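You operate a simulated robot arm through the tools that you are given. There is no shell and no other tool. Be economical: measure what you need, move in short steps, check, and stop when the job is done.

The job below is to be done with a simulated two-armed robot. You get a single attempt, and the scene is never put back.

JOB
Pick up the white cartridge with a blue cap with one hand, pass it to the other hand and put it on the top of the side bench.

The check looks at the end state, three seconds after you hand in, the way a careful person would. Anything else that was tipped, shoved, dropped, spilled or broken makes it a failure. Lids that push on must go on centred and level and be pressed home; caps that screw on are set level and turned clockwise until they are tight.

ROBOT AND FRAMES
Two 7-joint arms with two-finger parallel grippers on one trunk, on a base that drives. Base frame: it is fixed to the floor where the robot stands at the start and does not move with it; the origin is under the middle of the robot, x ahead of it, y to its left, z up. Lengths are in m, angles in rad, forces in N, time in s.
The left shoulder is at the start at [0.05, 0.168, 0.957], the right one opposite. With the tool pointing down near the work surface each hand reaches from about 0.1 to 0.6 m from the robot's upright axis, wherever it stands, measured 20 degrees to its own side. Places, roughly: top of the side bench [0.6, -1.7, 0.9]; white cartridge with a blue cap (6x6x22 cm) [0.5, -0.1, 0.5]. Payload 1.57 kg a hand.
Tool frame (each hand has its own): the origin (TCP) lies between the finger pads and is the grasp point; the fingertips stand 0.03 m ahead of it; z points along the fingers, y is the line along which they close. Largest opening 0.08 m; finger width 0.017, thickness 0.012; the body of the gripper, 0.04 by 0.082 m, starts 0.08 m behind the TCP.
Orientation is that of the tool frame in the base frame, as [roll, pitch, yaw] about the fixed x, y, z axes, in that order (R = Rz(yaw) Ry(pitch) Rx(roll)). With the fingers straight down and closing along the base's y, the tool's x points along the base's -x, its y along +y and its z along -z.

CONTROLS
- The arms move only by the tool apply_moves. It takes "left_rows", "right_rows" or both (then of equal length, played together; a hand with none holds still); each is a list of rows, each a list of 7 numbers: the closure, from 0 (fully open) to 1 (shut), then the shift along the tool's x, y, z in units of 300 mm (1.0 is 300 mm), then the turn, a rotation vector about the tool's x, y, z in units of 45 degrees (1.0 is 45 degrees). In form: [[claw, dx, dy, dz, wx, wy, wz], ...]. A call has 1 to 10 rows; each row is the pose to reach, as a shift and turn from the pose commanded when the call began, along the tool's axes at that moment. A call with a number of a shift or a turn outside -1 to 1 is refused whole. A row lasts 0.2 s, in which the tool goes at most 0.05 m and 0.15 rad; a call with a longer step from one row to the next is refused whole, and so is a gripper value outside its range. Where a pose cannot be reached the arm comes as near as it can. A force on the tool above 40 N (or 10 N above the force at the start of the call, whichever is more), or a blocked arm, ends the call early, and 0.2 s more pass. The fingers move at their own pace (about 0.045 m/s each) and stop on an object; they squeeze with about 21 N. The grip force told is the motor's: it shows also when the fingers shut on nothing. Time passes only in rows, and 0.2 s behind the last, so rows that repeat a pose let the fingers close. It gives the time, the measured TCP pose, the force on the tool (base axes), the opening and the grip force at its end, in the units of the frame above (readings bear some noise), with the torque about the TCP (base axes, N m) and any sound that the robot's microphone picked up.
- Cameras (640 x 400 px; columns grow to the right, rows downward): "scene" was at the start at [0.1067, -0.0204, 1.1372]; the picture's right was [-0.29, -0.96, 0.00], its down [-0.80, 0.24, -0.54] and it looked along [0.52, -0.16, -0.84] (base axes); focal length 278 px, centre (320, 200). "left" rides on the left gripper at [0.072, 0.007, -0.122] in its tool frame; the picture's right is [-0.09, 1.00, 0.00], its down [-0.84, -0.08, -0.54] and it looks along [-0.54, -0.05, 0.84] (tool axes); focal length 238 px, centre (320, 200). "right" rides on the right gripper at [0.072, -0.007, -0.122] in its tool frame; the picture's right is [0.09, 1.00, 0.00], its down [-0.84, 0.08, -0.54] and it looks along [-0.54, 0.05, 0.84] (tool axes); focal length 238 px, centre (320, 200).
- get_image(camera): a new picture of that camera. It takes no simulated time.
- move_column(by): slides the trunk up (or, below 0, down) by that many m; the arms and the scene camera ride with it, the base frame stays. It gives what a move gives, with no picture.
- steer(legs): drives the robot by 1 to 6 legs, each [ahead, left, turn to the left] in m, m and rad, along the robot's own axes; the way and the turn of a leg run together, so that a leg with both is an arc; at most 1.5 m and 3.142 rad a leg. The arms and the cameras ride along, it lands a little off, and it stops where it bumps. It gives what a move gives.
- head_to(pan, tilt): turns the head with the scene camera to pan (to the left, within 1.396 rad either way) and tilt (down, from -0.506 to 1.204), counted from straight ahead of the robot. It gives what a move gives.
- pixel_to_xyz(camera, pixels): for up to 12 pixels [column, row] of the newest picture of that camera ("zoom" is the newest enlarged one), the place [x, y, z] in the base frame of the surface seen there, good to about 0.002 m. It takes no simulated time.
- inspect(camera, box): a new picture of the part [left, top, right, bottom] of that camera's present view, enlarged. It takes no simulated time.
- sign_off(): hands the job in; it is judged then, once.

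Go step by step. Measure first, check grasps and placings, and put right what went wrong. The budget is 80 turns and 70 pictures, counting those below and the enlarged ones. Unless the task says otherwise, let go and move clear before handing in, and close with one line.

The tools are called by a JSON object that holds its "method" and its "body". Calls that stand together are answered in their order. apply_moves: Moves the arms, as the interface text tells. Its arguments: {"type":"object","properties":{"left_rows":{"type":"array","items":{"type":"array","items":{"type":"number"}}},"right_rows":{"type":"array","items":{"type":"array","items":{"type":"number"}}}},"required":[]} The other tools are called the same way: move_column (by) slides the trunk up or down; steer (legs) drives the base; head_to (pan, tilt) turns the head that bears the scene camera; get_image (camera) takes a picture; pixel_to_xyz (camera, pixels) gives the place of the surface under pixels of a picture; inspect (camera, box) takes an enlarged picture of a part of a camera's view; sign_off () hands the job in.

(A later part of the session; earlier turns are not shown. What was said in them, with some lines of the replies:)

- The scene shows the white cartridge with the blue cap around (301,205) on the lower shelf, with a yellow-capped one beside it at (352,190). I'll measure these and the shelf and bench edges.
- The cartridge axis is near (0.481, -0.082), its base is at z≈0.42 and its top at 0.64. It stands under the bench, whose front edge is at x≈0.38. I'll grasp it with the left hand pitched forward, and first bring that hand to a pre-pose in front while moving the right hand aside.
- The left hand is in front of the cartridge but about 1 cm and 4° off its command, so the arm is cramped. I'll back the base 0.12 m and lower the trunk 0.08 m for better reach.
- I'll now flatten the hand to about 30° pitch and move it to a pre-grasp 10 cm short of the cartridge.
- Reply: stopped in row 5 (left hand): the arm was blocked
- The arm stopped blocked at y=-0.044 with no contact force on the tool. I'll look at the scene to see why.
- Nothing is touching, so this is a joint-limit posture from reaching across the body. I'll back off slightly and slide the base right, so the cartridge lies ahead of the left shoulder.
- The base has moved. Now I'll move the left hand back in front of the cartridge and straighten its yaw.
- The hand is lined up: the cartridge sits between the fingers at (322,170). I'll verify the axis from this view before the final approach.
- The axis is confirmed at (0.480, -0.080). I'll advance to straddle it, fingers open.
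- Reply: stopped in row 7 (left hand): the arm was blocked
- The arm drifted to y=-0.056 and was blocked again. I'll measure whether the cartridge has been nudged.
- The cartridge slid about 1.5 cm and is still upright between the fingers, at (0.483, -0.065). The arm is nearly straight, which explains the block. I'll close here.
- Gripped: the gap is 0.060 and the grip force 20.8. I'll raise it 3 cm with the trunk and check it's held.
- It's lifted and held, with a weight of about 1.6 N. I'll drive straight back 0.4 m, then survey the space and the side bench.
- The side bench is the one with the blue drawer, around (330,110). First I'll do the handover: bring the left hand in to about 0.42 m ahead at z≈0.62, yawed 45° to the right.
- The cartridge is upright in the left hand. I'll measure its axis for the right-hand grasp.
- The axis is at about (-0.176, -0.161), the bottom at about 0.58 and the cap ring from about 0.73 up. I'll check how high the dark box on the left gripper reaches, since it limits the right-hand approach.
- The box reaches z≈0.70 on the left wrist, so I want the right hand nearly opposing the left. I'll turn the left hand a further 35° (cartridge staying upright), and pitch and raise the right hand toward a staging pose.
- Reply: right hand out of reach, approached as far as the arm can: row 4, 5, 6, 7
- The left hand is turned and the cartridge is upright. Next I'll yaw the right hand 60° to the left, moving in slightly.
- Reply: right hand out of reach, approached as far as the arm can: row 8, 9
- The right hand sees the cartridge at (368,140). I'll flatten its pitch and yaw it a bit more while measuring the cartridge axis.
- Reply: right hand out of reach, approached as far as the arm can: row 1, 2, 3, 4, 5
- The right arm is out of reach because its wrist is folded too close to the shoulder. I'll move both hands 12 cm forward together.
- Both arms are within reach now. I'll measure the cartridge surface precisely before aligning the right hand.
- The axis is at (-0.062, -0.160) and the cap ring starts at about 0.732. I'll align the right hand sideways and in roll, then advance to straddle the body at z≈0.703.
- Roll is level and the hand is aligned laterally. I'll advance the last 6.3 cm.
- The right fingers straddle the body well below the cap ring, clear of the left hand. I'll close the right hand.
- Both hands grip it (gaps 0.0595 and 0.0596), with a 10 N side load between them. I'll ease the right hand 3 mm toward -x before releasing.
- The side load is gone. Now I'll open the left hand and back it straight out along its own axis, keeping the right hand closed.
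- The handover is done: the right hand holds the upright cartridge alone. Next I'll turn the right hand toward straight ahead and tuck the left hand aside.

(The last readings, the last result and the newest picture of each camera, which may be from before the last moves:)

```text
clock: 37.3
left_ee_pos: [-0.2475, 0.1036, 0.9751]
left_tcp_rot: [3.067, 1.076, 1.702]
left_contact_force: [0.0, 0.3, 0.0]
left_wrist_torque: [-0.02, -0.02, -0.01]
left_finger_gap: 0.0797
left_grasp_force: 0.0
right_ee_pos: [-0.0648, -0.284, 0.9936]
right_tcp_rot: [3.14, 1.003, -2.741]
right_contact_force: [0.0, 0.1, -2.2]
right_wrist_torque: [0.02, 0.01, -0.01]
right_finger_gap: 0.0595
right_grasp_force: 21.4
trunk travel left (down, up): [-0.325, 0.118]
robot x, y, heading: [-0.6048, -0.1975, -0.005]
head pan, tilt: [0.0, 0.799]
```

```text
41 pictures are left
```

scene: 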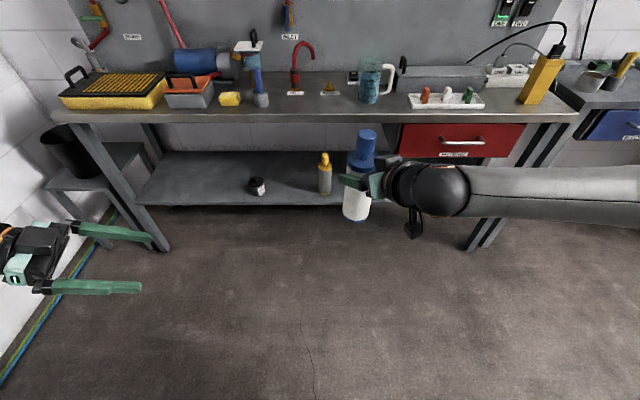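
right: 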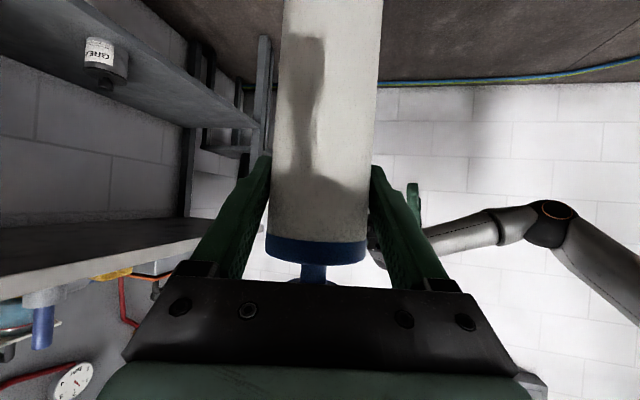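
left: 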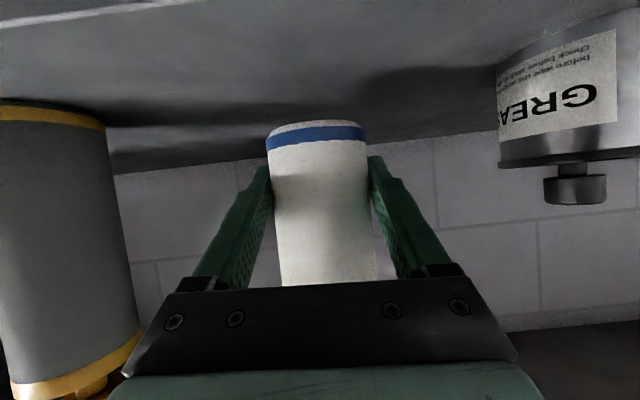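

It's held securely. I'll drive right 1.2 m along the bench, well clear of it, and then look at the side bench.

{"method": "steer", "body": {"legs": [[0, -1.2, 0]]}}

{"method": "head_to", "body": {"pan": -0.1, "tilt": 0.6}}

{"method": "get_image", "body": {"camera": "scene"}}

```text
clock: 47.9
left_ee_pos: [-0.252, -1.0836, 0.9744]
left_tcp_rot: [3.069, 1.076, 1.691]
left_contact_force: [-0.3, 0.1, -0.3]
left_wrist_torque: [0.0, 0.03, 0.02]
left_finger_gap: 0.08
left_grasp_force: 0.1
right_ee_pos: [-0.0738, -1.4731, 0.9931]
right_tcp_rot: [-3.141, 1.005, -2.753]
right_contact_force: [-0.2, -0.3, -2.2]
right_wrist_torque: [-0.03, 0.02, -0.01]
right_finger_gap: 0.0597
right_grasp_force: 20.8
trunk travel left (down, up): [-0.325, 0.118]
robot x, y, heading: [-0.6134, -1.3833, -0.015]
head pan, tilt: [0.0, 0.799]
```

```text
clock: 48.6
left_ee_pos: [-0.2529, -1.0832, 0.9759]
left_tcp_rot: [3.067, 1.073, 1.69]
left_contact_force: [0.1, -0.6, -0.8]
left_wrist_torque: [0.02, 0.0, 0.04]
left_finger_gap: 0.0798
left_grasp_force: 0.1
right_ee_pos: [-0.0747, -1.474, 0.993]
right_tcp_rot: [-3.141, 1.002, -2.755]
right_contact_force: [-0.1, -0.3, -1.5]
right_wrist_torque: [0.0, -0.03, -0.01]
right_finger_gap: 0.0596
right_grasp_force: 21.2
trunk travel left (down, up): [-0.325, 0.118]
robot x, y, heading: [-0.6145, -1.3816, -0.015]
head pan, tilt: [-0.099, 0.6]
```

```text
40 pictures are left
```

scene: 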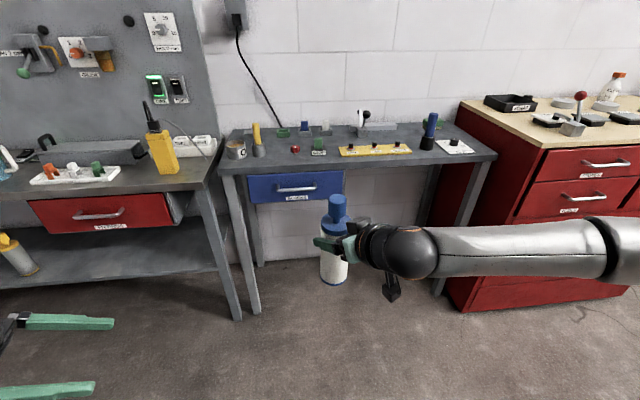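

{"method": "inspect", "body": {"camera": "scene", "box": [210, 90, 510, 220]}}

{"method": "pixel_to_xyz", "body": {"camera": "scene", "pixels": [[230, 172], [300, 164], [380, 161], [490, 155], [340, 158], [400, 155], [450, 160], [345, 150], [405, 148], [310, 155], [270, 160], [375, 140]]}}

```text
2.13 times, centred on (360, 155) of scene
```

zoom: 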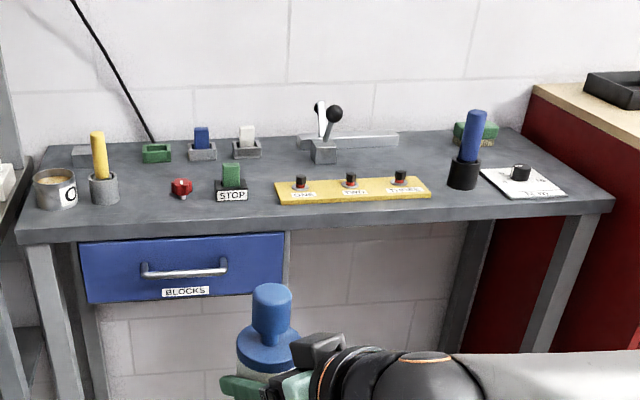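

```text
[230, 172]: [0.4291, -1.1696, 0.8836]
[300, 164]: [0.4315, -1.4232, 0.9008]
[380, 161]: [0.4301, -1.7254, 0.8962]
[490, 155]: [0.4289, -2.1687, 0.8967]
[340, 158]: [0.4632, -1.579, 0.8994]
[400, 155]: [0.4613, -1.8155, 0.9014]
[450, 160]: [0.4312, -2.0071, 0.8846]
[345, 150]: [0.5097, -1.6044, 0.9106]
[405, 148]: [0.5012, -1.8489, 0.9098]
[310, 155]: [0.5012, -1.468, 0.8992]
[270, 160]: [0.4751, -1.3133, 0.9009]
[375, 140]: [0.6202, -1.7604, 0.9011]
```

The side bench edge is at x≈0.43, its top at z≈0.90, and it carries several fixtures. I'll measure the gaps between them for a free spot.

{"method": "pixel_to_xyz", "body": {"camera": "zoom", "pixels": [[432, 181], [432, 200], [400, 150], [446, 182], [420, 160], [440, 150], [118, 200], [170, 198], [270, 175], [248, 202], [140, 170], [320, 168]]}}

{"method": "pixel_to_xyz", "body": {"camera": "zoom", "pixels": [[463, 190], [482, 180], [262, 158], [318, 164], [275, 180], [190, 161], [155, 164], [181, 198], [205, 190], [340, 178], [393, 146], [465, 146]]}}

```text
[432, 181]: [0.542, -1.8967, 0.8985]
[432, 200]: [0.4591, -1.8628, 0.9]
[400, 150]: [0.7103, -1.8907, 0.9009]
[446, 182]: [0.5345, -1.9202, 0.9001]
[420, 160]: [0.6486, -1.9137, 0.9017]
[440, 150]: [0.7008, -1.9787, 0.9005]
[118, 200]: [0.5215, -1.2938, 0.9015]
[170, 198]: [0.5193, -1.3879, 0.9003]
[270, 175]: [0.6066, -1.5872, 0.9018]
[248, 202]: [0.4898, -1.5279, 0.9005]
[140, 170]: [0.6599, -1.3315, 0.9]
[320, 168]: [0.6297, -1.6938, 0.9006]
```

```text
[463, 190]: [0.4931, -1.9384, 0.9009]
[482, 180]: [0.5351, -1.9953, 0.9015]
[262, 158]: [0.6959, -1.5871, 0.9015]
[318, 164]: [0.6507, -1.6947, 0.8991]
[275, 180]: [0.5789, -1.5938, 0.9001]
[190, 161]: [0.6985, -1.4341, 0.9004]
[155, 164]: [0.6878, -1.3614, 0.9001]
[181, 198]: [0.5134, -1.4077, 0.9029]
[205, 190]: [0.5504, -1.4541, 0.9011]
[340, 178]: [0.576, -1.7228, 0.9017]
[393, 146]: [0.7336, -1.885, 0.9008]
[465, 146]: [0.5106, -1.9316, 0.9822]
```

Two candidate spots are (0.635, -1.615), behind the yellow strip, and (0.61, -1.36). I'll measure the tall neighbours.

{"method": "pixel_to_xyz", "body": {"camera": "zoom", "pixels": [[97, 136], [105, 165], [334, 112], [320, 106], [325, 130], [231, 166], [247, 128], [200, 130], [314, 150], [180, 180], [351, 177], [300, 177]]}}

{"method": "pixel_to_xyz", "body": {"camera": "zoom", "pixels": [[118, 185], [270, 150], [140, 160], [235, 160], [300, 160], [285, 170], [250, 170], [270, 188], [210, 175], [150, 180], [305, 140], [172, 160]]}}

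```text
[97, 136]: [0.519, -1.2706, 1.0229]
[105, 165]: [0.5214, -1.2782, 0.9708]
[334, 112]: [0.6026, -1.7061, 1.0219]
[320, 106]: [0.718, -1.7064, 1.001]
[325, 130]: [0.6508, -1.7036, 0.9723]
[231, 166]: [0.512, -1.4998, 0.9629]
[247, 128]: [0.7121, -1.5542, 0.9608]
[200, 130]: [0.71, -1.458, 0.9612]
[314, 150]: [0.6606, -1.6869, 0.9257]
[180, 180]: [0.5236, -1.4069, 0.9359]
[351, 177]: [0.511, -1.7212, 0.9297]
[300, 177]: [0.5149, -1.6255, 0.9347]
```

```text
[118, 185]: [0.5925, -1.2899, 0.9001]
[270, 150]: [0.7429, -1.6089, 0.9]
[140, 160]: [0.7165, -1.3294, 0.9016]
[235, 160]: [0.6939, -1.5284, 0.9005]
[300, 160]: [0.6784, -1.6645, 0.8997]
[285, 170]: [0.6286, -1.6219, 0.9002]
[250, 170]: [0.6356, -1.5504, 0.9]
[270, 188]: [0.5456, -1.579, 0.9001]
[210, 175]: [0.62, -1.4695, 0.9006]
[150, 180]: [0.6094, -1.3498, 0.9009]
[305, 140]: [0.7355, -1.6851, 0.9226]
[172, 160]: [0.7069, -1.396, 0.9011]
```

The spot (0.632, -1.575) is free on all sides by about 3 cm: STOP tops out at 0.963, the strip knobs at 0.935, and the lever ball is 13 cm away. I'll straighten the right hand to face forward, tuck the left hand back, and raise the trunk.

{"method": "apply_moves", "body": {"left_rows": [[0, 0.032, -0.076, -0.064, 0, 0, 0], [0, 0.064, -0.153, -0.129, 0, 0, 0], [0, 0.095, -0.229, -0.193, 0, 0, 0], [0, 0.127, -0.305, -0.257, 0, 0, 0], [0, 0.159, -0.382, -0.322, 0, 0, 0], [0, 0.191, -0.458, -0.386, 0, 0, 0], [0, 0.191, -0.458, -0.386, 0, 0, 0]], "right_rows": [[1, -0.019, -0.043, 0.01, 0.069, 0, 0.044], [1, -0.038, -0.087, 0.019, 0.139, 0, 0.088], [1, -0.057, -0.13, 0.029, 0.208, 0, 0.132], [1, -0.077, -0.174, 0.038, 0.277, 0, 0.177], [1, -0.096, -0.217, 0.048, 0.347, 0, 0.221], [1, -0.115, -0.261, 0.057, 0.416, 0, 0.265], [1, -0.115, -0.261, 0.057, 0.416, 0, 0.265]]}}

{"method": "move_column", "body": {"by": 0.115}}

{"method": "get_image", "body": {"camera": "scene"}}

```text
clock: 50.2
left_ee_pos: [-0.4112, -0.9824, 0.9753]
left_tcp_rot: [3.067, 1.075, 1.691]
left_contact_force: [1.3, 0.4, 0.7]
left_wrist_torque: [0.01, -0.02, -0.01]
left_finger_gap: 0.0797
left_grasp_force: 0.1
right_ee_pos: [-0.0146, -1.5325, 1.0151]
right_tcp_rot: [-3.141, 1.001, 3.137]
right_contact_force: [0.6, -0.1, -2.0]
right_wrist_torque: [0.01, 0.01, -0.01]
right_finger_gap: 0.0595
right_grasp_force: 21.3
trunk travel left (down, up): [-0.325, 0.118]
robot x, y, heading: [-0.6141, -1.3823, -0.014]
head pan, tilt: [-0.099, 0.6]
```

```text
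clock: 51.7
left_ee_pos: [-0.411, -0.9839, 1.0897]
left_tcp_rot: [3.069, 1.077, 1.691]
left_contact_force: [0.1, -0.5, -0.2]
left_wrist_torque: [-0.04, 0.01, 0.0]
left_finger_gap: 0.08
left_grasp_force: 0.0
right_ee_pos: [-0.0148, -1.5331, 1.1288]
right_tcp_rot: [-3.141, 1.003, -3.14]
right_contact_force: [-0.9, -0.1, -3.0]
right_wrist_torque: [0.01, 0.03, -0.02]
right_finger_gap: 0.0593
right_grasp_force: 20.9
trunk travel left (down, up): [-0.44, 0.003]
robot x, y, heading: [-0.6142, -1.3795, -0.016]
head pan, tilt: [-0.099, 0.6]
```

```text
38 pictures are left
```

scene: 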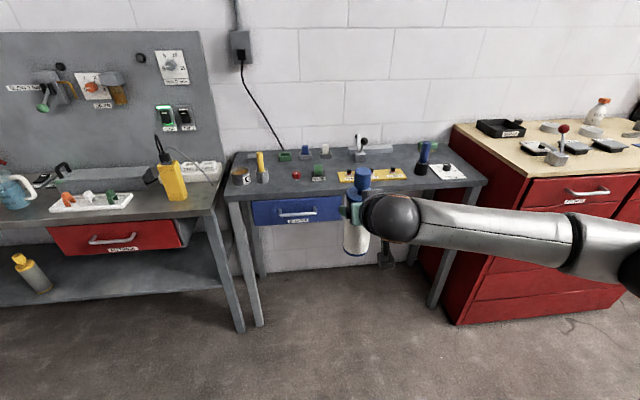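

The cartridge is held at the right height. I'll check where the right forearm and elbow lie relative to the side bench and red cabinet before driving in.

{"method": "pixel_to_xyz", "body": {"camera": "scene", "pixels": [[395, 205], [450, 205], [540, 225], [600, 240], [635, 270], [355, 215], [356, 245], [361, 172], [386, 255], [357, 255]]}}

```text
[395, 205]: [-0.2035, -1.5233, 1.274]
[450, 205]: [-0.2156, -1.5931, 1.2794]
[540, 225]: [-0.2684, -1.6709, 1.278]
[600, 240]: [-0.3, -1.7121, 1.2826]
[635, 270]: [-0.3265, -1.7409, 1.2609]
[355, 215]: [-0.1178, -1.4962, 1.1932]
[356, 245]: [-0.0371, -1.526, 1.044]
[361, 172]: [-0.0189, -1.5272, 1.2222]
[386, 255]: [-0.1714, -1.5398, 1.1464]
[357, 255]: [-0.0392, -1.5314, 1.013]
```

The forearm is at z≈1.28 and the cartridge bottom at about 1.0, so the path is clear. I'll drive in most of the way first.

{"method": "steer", "body": {"legs": [[0, -0.033, 0.016], [0.5, 0, 0]]}}

{"method": "head_to", "body": {"pan": 0, "tilt": 0.75}}

{"method": "get_image", "body": {"camera": "scene"}}

{"method": "get_image", "body": {"camera": "right"}}

```text
clock: 55.2
left_ee_pos: [0.0746, -1.0094, 1.0889]
left_tcp_rot: [3.07, 1.076, 1.712]
left_contact_force: [0.0, -1.5, -0.2]
left_wrist_torque: [0.01, -0.01, -0.01]
left_finger_gap: 0.0799
left_grasp_force: 0.1
right_ee_pos: [0.4795, -1.5537, 1.1289]
right_tcp_rot: [-3.141, 1.003, -3.122]
right_contact_force: [0.4, 0.4, -3.1]
right_wrist_torque: [0.0, 0.02, -0.01]
right_finger_gap: 0.0599
right_grasp_force: 21.1
trunk travel left (down, up): [-0.44, 0.003]
robot x, y, heading: [-0.118, -1.4144, 0.002]
head pan, tilt: [-0.099, 0.6]
```

```text
clock: 55.9
left_ee_pos: [0.073, -1.0091, 1.0902]
left_tcp_rot: [3.069, 1.075, 1.709]
left_contact_force: [0.8, -0.3, 0.6]
left_wrist_torque: [0.01, 0.01, 0.02]
left_finger_gap: 0.0797
left_grasp_force: 0.0
right_ee_pos: [0.4803, -1.5521, 1.1304]
right_tcp_rot: [-3.14, 1.002, -3.124]
right_contact_force: [0.1, 0.6, -2.0]
right_wrist_torque: [0.0, 0.02, 0.01]
right_finger_gap: 0.0593
right_grasp_force: 20.9
trunk travel left (down, up): [-0.44, 0.003]
robot x, y, heading: [-0.1194, -1.413, 0.0]
head pan, tilt: [0.0, 0.75]
```

```text
37 pictures are left
```

scene: 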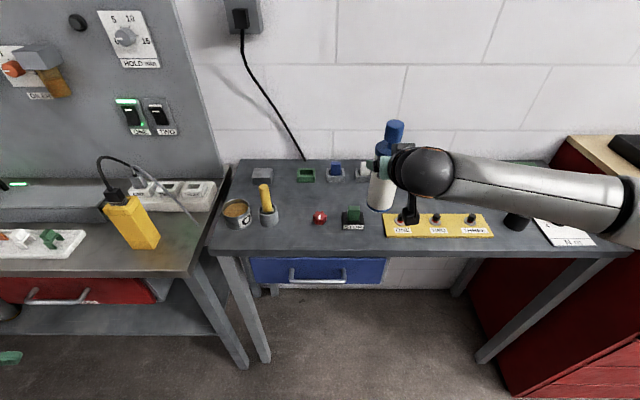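

```text
36 pictures are left
```

right: 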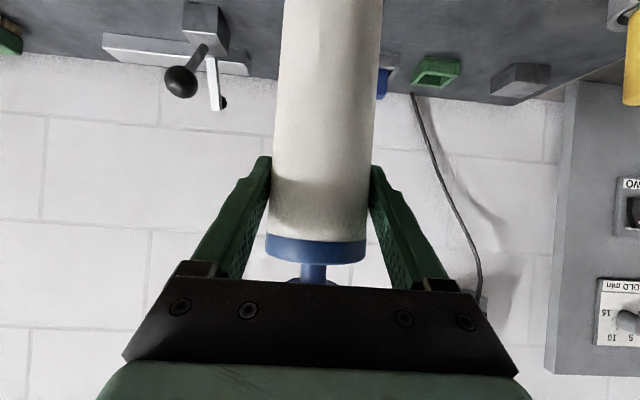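

The way is clear. I'll measure the cartridge and the fixtures from here to plan the final offset.

{"method": "inspect", "body": {"camera": "scene", "box": [230, 110, 510, 260]}}

{"method": "pixel_to_xyz", "body": {"camera": "scene", "pixels": [[379, 195], [377, 185], [379, 205], [394, 124], [365, 195], [355, 200], [365, 218], [384, 212], [345, 228], [362, 180], [336, 182], [385, 230]]}}

```text
2.29 times, centred on (370, 185) of scene
```

zoom: 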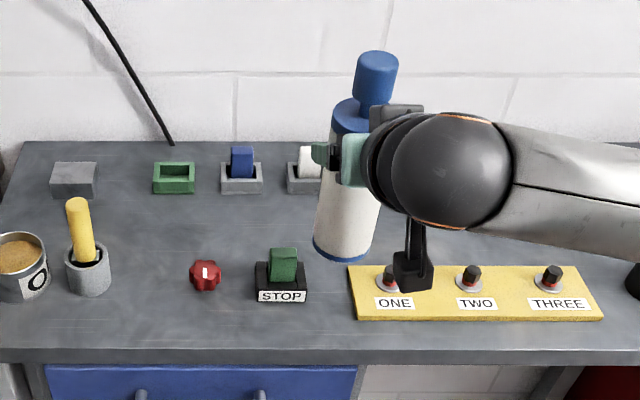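

```text
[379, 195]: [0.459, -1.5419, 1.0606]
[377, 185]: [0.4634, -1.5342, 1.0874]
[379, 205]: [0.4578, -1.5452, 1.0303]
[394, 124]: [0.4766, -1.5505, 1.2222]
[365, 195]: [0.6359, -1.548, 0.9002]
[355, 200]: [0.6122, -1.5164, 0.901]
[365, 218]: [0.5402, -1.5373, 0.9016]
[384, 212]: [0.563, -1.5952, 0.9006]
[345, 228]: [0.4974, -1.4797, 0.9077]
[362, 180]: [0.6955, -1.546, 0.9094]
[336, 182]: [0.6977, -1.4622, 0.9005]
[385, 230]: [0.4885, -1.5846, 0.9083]
```

The axis is at about (0.487, -1.551), and the target is (0.630, -1.575). I'll drive 0.143 m ahead and 0.024 m right.

{"method": "steer", "body": {"legs": [[0.143, -0.024, 0]]}}

{"method": "inspect", "body": {"camera": "scene", "box": [230, 110, 510, 310]}}

{"method": "get_image", "body": {"camera": "right"}}

```text
clock: 57.3
left_ee_pos: [0.2187, -1.0332, 1.0897]
left_tcp_rot: [3.069, 1.076, 1.709]
left_contact_force: [0.9, 0.2, -0.3]
left_wrist_torque: [0.01, -0.01, -0.06]
left_finger_gap: 0.0799
left_grasp_force: 0.0
right_ee_pos: [0.6249, -1.5775, 1.1296]
right_tcp_rot: [-3.141, 1.002, -3.123]
right_contact_force: [-0.3, -0.7, -1.8]
right_wrist_torque: [0.01, 0.01, 0.0]
right_finger_gap: 0.0593
right_grasp_force: 21.0
trunk travel left (down, up): [-0.44, 0.003]
robot x, y, heading: [0.0235, -1.4363, 0.005]
head pan, tilt: [0.0, 0.75]
```

```text
2.00 times, centred on (370, 210) of scene
```

zoom: 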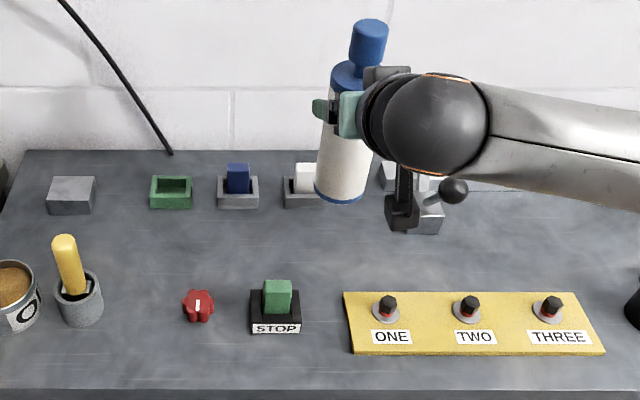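

```text
33 pictures are left
```

right: 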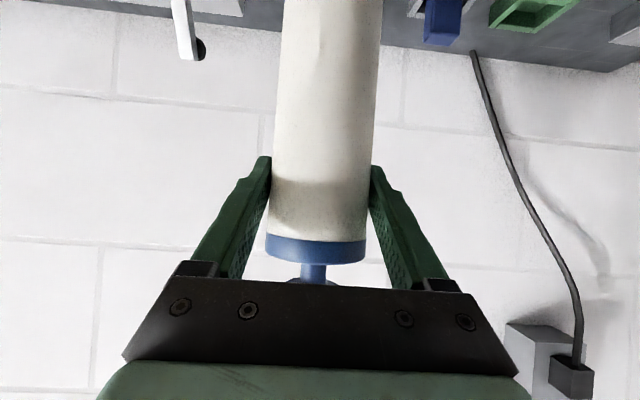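

The cartridge is above the free spot at about (0.632, -1.577). I'll lower the trunk 9 cm and recheck.

{"method": "move_column", "body": {"by": -0.09}}

{"method": "inspect", "body": {"camera": "scene", "box": [290, 130, 450, 270]}}

```text
clock: 58.5
left_ee_pos: [0.2187, -1.0342, 1.0007]
left_tcp_rot: [3.069, 1.075, 1.705]
left_contact_force: [-0.8, 0.1, 0.3]
left_wrist_torque: [-0.01, -0.01, 0.0]
left_finger_gap: 0.0799
left_grasp_force: 0.1
right_ee_pos: [0.6235, -1.5779, 1.0394]
right_tcp_rot: [3.141, 1.003, -3.126]
right_contact_force: [-0.4, 0.8, -2.5]
right_wrist_torque: [-0.02, 0.02, 0.06]
right_finger_gap: 0.0594
right_grasp_force: 21.1
trunk travel left (down, up): [-0.35, 0.093]
robot x, y, heading: [0.0252, -1.4339, 0.004]
head pan, tilt: [0.0, 0.75]
```

```text
2.86 times, centred on (370, 200) of scene
```

zoom: 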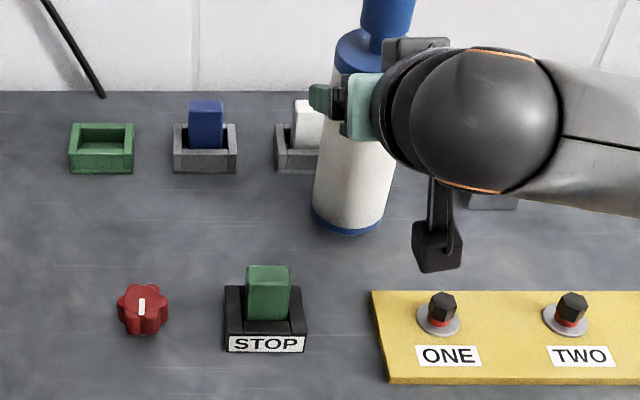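

It's clear all round. I'll measure the remaining height at the bottom rim.

{"method": "pixel_to_xyz", "body": {"camera": "zoom", "pixels": [[345, 231], [345, 226], [345, 215], [322, 215], [380, 215], [345, 245], [300, 180], [400, 250]]}}

```text
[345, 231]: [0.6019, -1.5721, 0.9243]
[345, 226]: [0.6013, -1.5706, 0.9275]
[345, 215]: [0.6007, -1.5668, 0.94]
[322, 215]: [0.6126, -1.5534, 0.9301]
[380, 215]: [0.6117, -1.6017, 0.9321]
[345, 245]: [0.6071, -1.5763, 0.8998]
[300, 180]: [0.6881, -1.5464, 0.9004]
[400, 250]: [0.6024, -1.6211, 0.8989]
```

The bottom rim is at about 0.92. I'll lower 14 mm with the trunk, then finish in small arm steps while watching force.

{"method": "move_column", "body": {"by": -0.014}}

{"method": "inspect", "body": {"camera": "scene", "box": [330, 170, 410, 240]}}

{"method": "pixel_to_xyz", "body": {"camera": "scene", "pixels": [[410, 213]]}}

```text
clock: 59.1
left_ee_pos: [0.2182, -1.0323, 0.9849]
left_tcp_rot: [3.069, 1.076, 1.708]
left_contact_force: [0.1, 0.5, -0.5]
left_wrist_torque: [0.01, -0.02, -0.01]
left_finger_gap: 0.0798
left_grasp_force: 0.0
right_ee_pos: [0.6241, -1.5775, 1.0259]
right_tcp_rot: [3.141, 1.001, -3.122]
right_contact_force: [-0.5, -0.2, -2.9]
right_wrist_torque: [0.02, -0.01, 0.0]
right_finger_gap: 0.0594
right_grasp_force: 20.9
trunk travel left (down, up): [-0.336, 0.107]
robot x, y, heading: [0.0259, -1.4359, 0.005]
head pan, tilt: [0.0, 0.75]
```

```text
5.71 times, centred on (370, 205) of scene
```

zoom: 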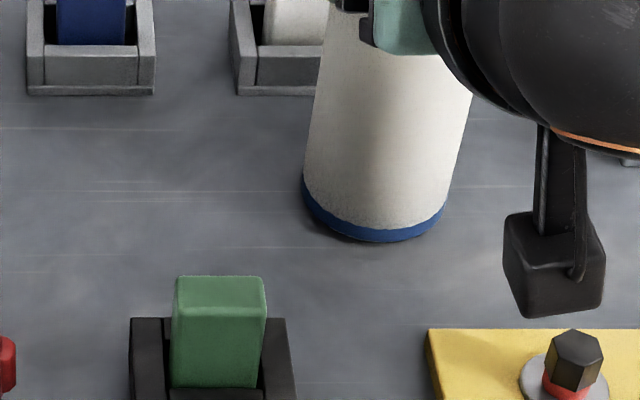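

```text
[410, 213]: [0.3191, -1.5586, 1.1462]
```

It's just above the surface. I'll lower 4 mm with the arm in fine steps.

{"method": "apply_moves", "body": {"right_rows": [[1, 0.0028, 0, 0.0018, 0, 0, 0], [1, 0.0056, 0, 0.0036, 0, 0, 0], [1, 0.0084, 0, 0.0054, 0, 0, 0], [1, 0.0112, 0, 0.0072, 0, 0, 0], [1, 0.0112, 0, 0.0072, 0, 0, 0]]}}

```text
clock: 60.3
left_ee_pos: [0.2178, -1.0333, 0.9861]
left_tcp_rot: [3.065, 1.076, 1.705]
left_contact_force: [0.7, -0.5, 0.5]
left_wrist_torque: [0.03, -0.01, 0.01]
left_finger_gap: 0.08
left_grasp_force: 0.0
right_ee_pos: [0.6233, -1.5767, 1.0245]
right_tcp_rot: [-3.141, 1.01, -3.123]
right_contact_force: [0.1, -1.7, 11.4]
right_wrist_torque: [-0.19, 0.29, 0.03]
right_finger_gap: 0.0595
right_grasp_force: 21.3
trunk travel left (down, up): [-0.336, 0.107]
robot x, y, heading: [0.0246, -1.4345, 0.003]
head pan, tilt: [0.0, 0.75]
```

Contact: 11 N upward, at the expected height. I'll ease up 2 mm to relax the load, then open slowly.

{"method": "apply_moves", "body": {"right_rows": [[1, -0.0056, 0, -0.0036, 0, 0, 0], [1, -0.0056, 0, -0.0036, 0, 0, 0]]}}

{"method": "inspect", "body": {"camera": "scene", "box": [330, 110, 430, 240]}}

```text
clock: 60.9
left_ee_pos: [0.2187, -1.0338, 0.9857]
left_tcp_rot: [3.067, 1.075, 1.707]
left_contact_force: [-0.4, 0.0, 0.1]
left_wrist_torque: [0.01, 0.01, 0.0]
left_finger_gap: 0.0801
left_grasp_force: 0.1
right_ee_pos: [0.624, -1.5782, 1.0248]
right_tcp_rot: [-3.141, 1.004, -3.123]
right_contact_force: [3.2, -0.9, 7.6]
right_wrist_torque: [-0.01, -0.2, -0.02]
right_finger_gap: 0.0594
right_grasp_force: 21.3
trunk travel left (down, up): [-0.336, 0.107]
robot x, y, heading: [0.0212, -1.4393, -0.004]
head pan, tilt: [0.0, 0.75]
```

```text
3.08 times, centred on (380, 175) of scene
```

zoom: 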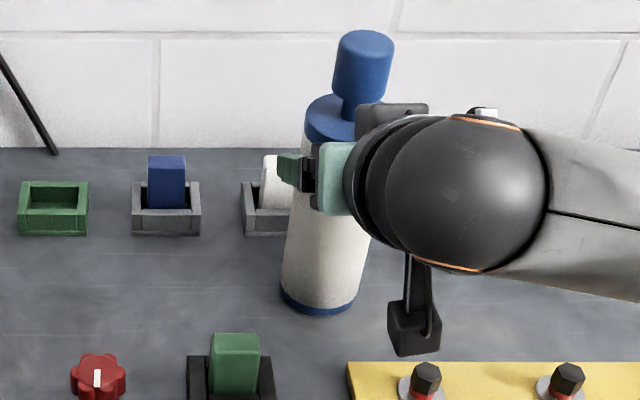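

The cartridge is standing on the bench. I'll open the fingers in place.

{"method": "apply_moves", "body": {"right_rows": [[0.2, 0, 0, 0, 0, 0, 0], [0.1, 0, 0, 0, 0, 0, 0], [0, 0, 0, 0, 0, 0, 0], [0, 0, 0, 0, 0, 0, 0]]}}

{"method": "get_image", "body": {"camera": "right"}}

```text
clock: 61.9
left_ee_pos: [0.2187, -1.0328, 0.985]
left_tcp_rot: [3.068, 1.074, 1.707]
left_contact_force: [0.1, -0.8, -0.9]
left_wrist_torque: [0.0, -0.01, -0.01]
left_finger_gap: 0.0801
left_grasp_force: 0.0
right_ee_pos: [0.6246, -1.5775, 1.0242]
right_tcp_rot: [-3.14, 1.003, -3.124]
right_contact_force: [0.6, 0.4, -0.6]
right_wrist_torque: [0.01, -0.02, 0.01]
right_finger_gap: 0.0803
right_grasp_force: 0.0
trunk travel left (down, up): [-0.336, 0.107]
robot x, y, heading: [0.0238, -1.4363, 0.002]
head pan, tilt: [0.0, 0.75]
```

```text
29 pictures are left
```

right: 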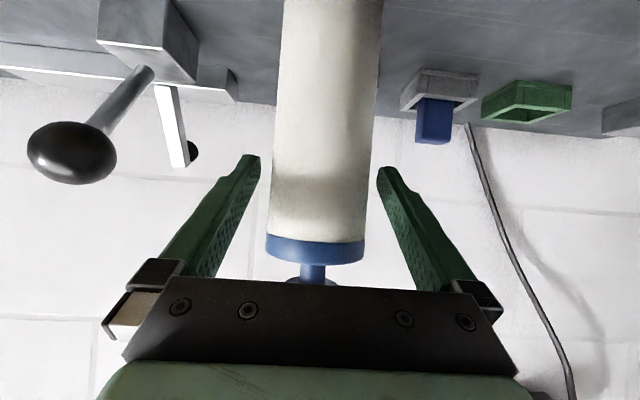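

Released, with even clearance on both sides. I'll retract along the tool axis by 12 cm, then drive straight back.

{"method": "apply_moves", "body": {"right_rows": [[0, 0, 0, -0.08, 0, 0, 0], [0, 0, 0, -0.16, 0, 0, 0], [0, 0, 0, -0.24, 0, 0, 0], [0, 0, 0, -0.32, 0, 0, 0], [0, 0, 0, -0.4, 0, 0, 0]]}}

{"method": "steer", "body": {"legs": [[-0.3, 0, 0]]}}

{"method": "get_image", "body": {"camera": "scene"}}

```text
clock: 63.1
left_ee_pos: [0.2178, -1.0323, 0.9858]
left_tcp_rot: [3.068, 1.076, 1.707]
left_contact_force: [-0.5, -0.2, 0.1]
left_wrist_torque: [0.01, -0.02, -0.01]
left_finger_gap: 0.08
left_grasp_force: 0.2
right_ee_pos: [0.5223, -1.5779, 1.0876]
right_tcp_rot: [-3.142, 1.003, -3.123]
right_contact_force: [0.5, 0.1, 0.2]
right_wrist_torque: [-0.02, 0.01, 0.03]
right_finger_gap: 0.0801
right_grasp_force: 0.0
trunk travel left (down, up): [-0.336, 0.107]
robot x, y, heading: [0.0263, -1.4376, -0.002]
head pan, tilt: [0.0, 0.75]
```

```text
clock: 65.2
left_ee_pos: [-0.085, -1.0337, 0.9854]
left_tcp_rot: [3.066, 1.075, 1.715]
left_contact_force: [-0.2, 0.7, 1.0]
left_wrist_torque: [-0.01, 0.02, 0.02]
left_finger_gap: 0.0802
left_grasp_force: 0.0
right_ee_pos: [0.2239, -1.5771, 1.0872]
right_tcp_rot: [-3.14, 1.003, -3.117]
right_contact_force: [-0.4, 0.3, 0.3]
right_wrist_torque: [-0.01, -0.01, -0.01]
right_finger_gap: 0.0799
right_grasp_force: 0.2
trunk travel left (down, up): [-0.336, 0.107]
robot x, y, heading: [-0.2738, -1.4385, 0.016]
head pan, tilt: [0.0, 0.75]
```

```text
28 pictures are left
```

scene: 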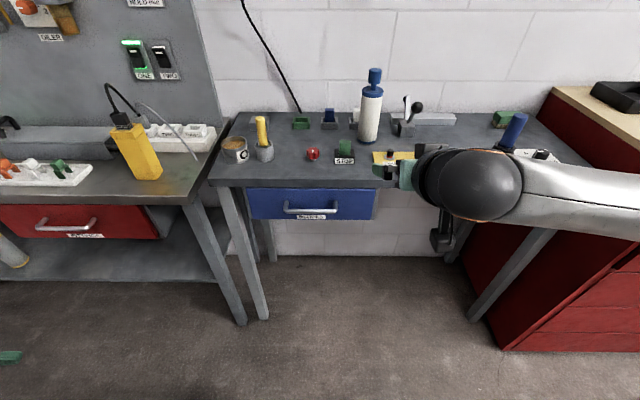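

The cartridge stands upright on the side bench at (370,110), nothing around it has moved, and both hands are empty and clear. I'm handing in.

{"method": "sign_off", "body": {}}

```text
The job is handed in.
```

I picked the cartridge with the blue cap up with the left hand, passed it to the right, and stood it upright on the top of the side bench at about (0.63, -1.58). Both hands are clear, and nothing else was moved.
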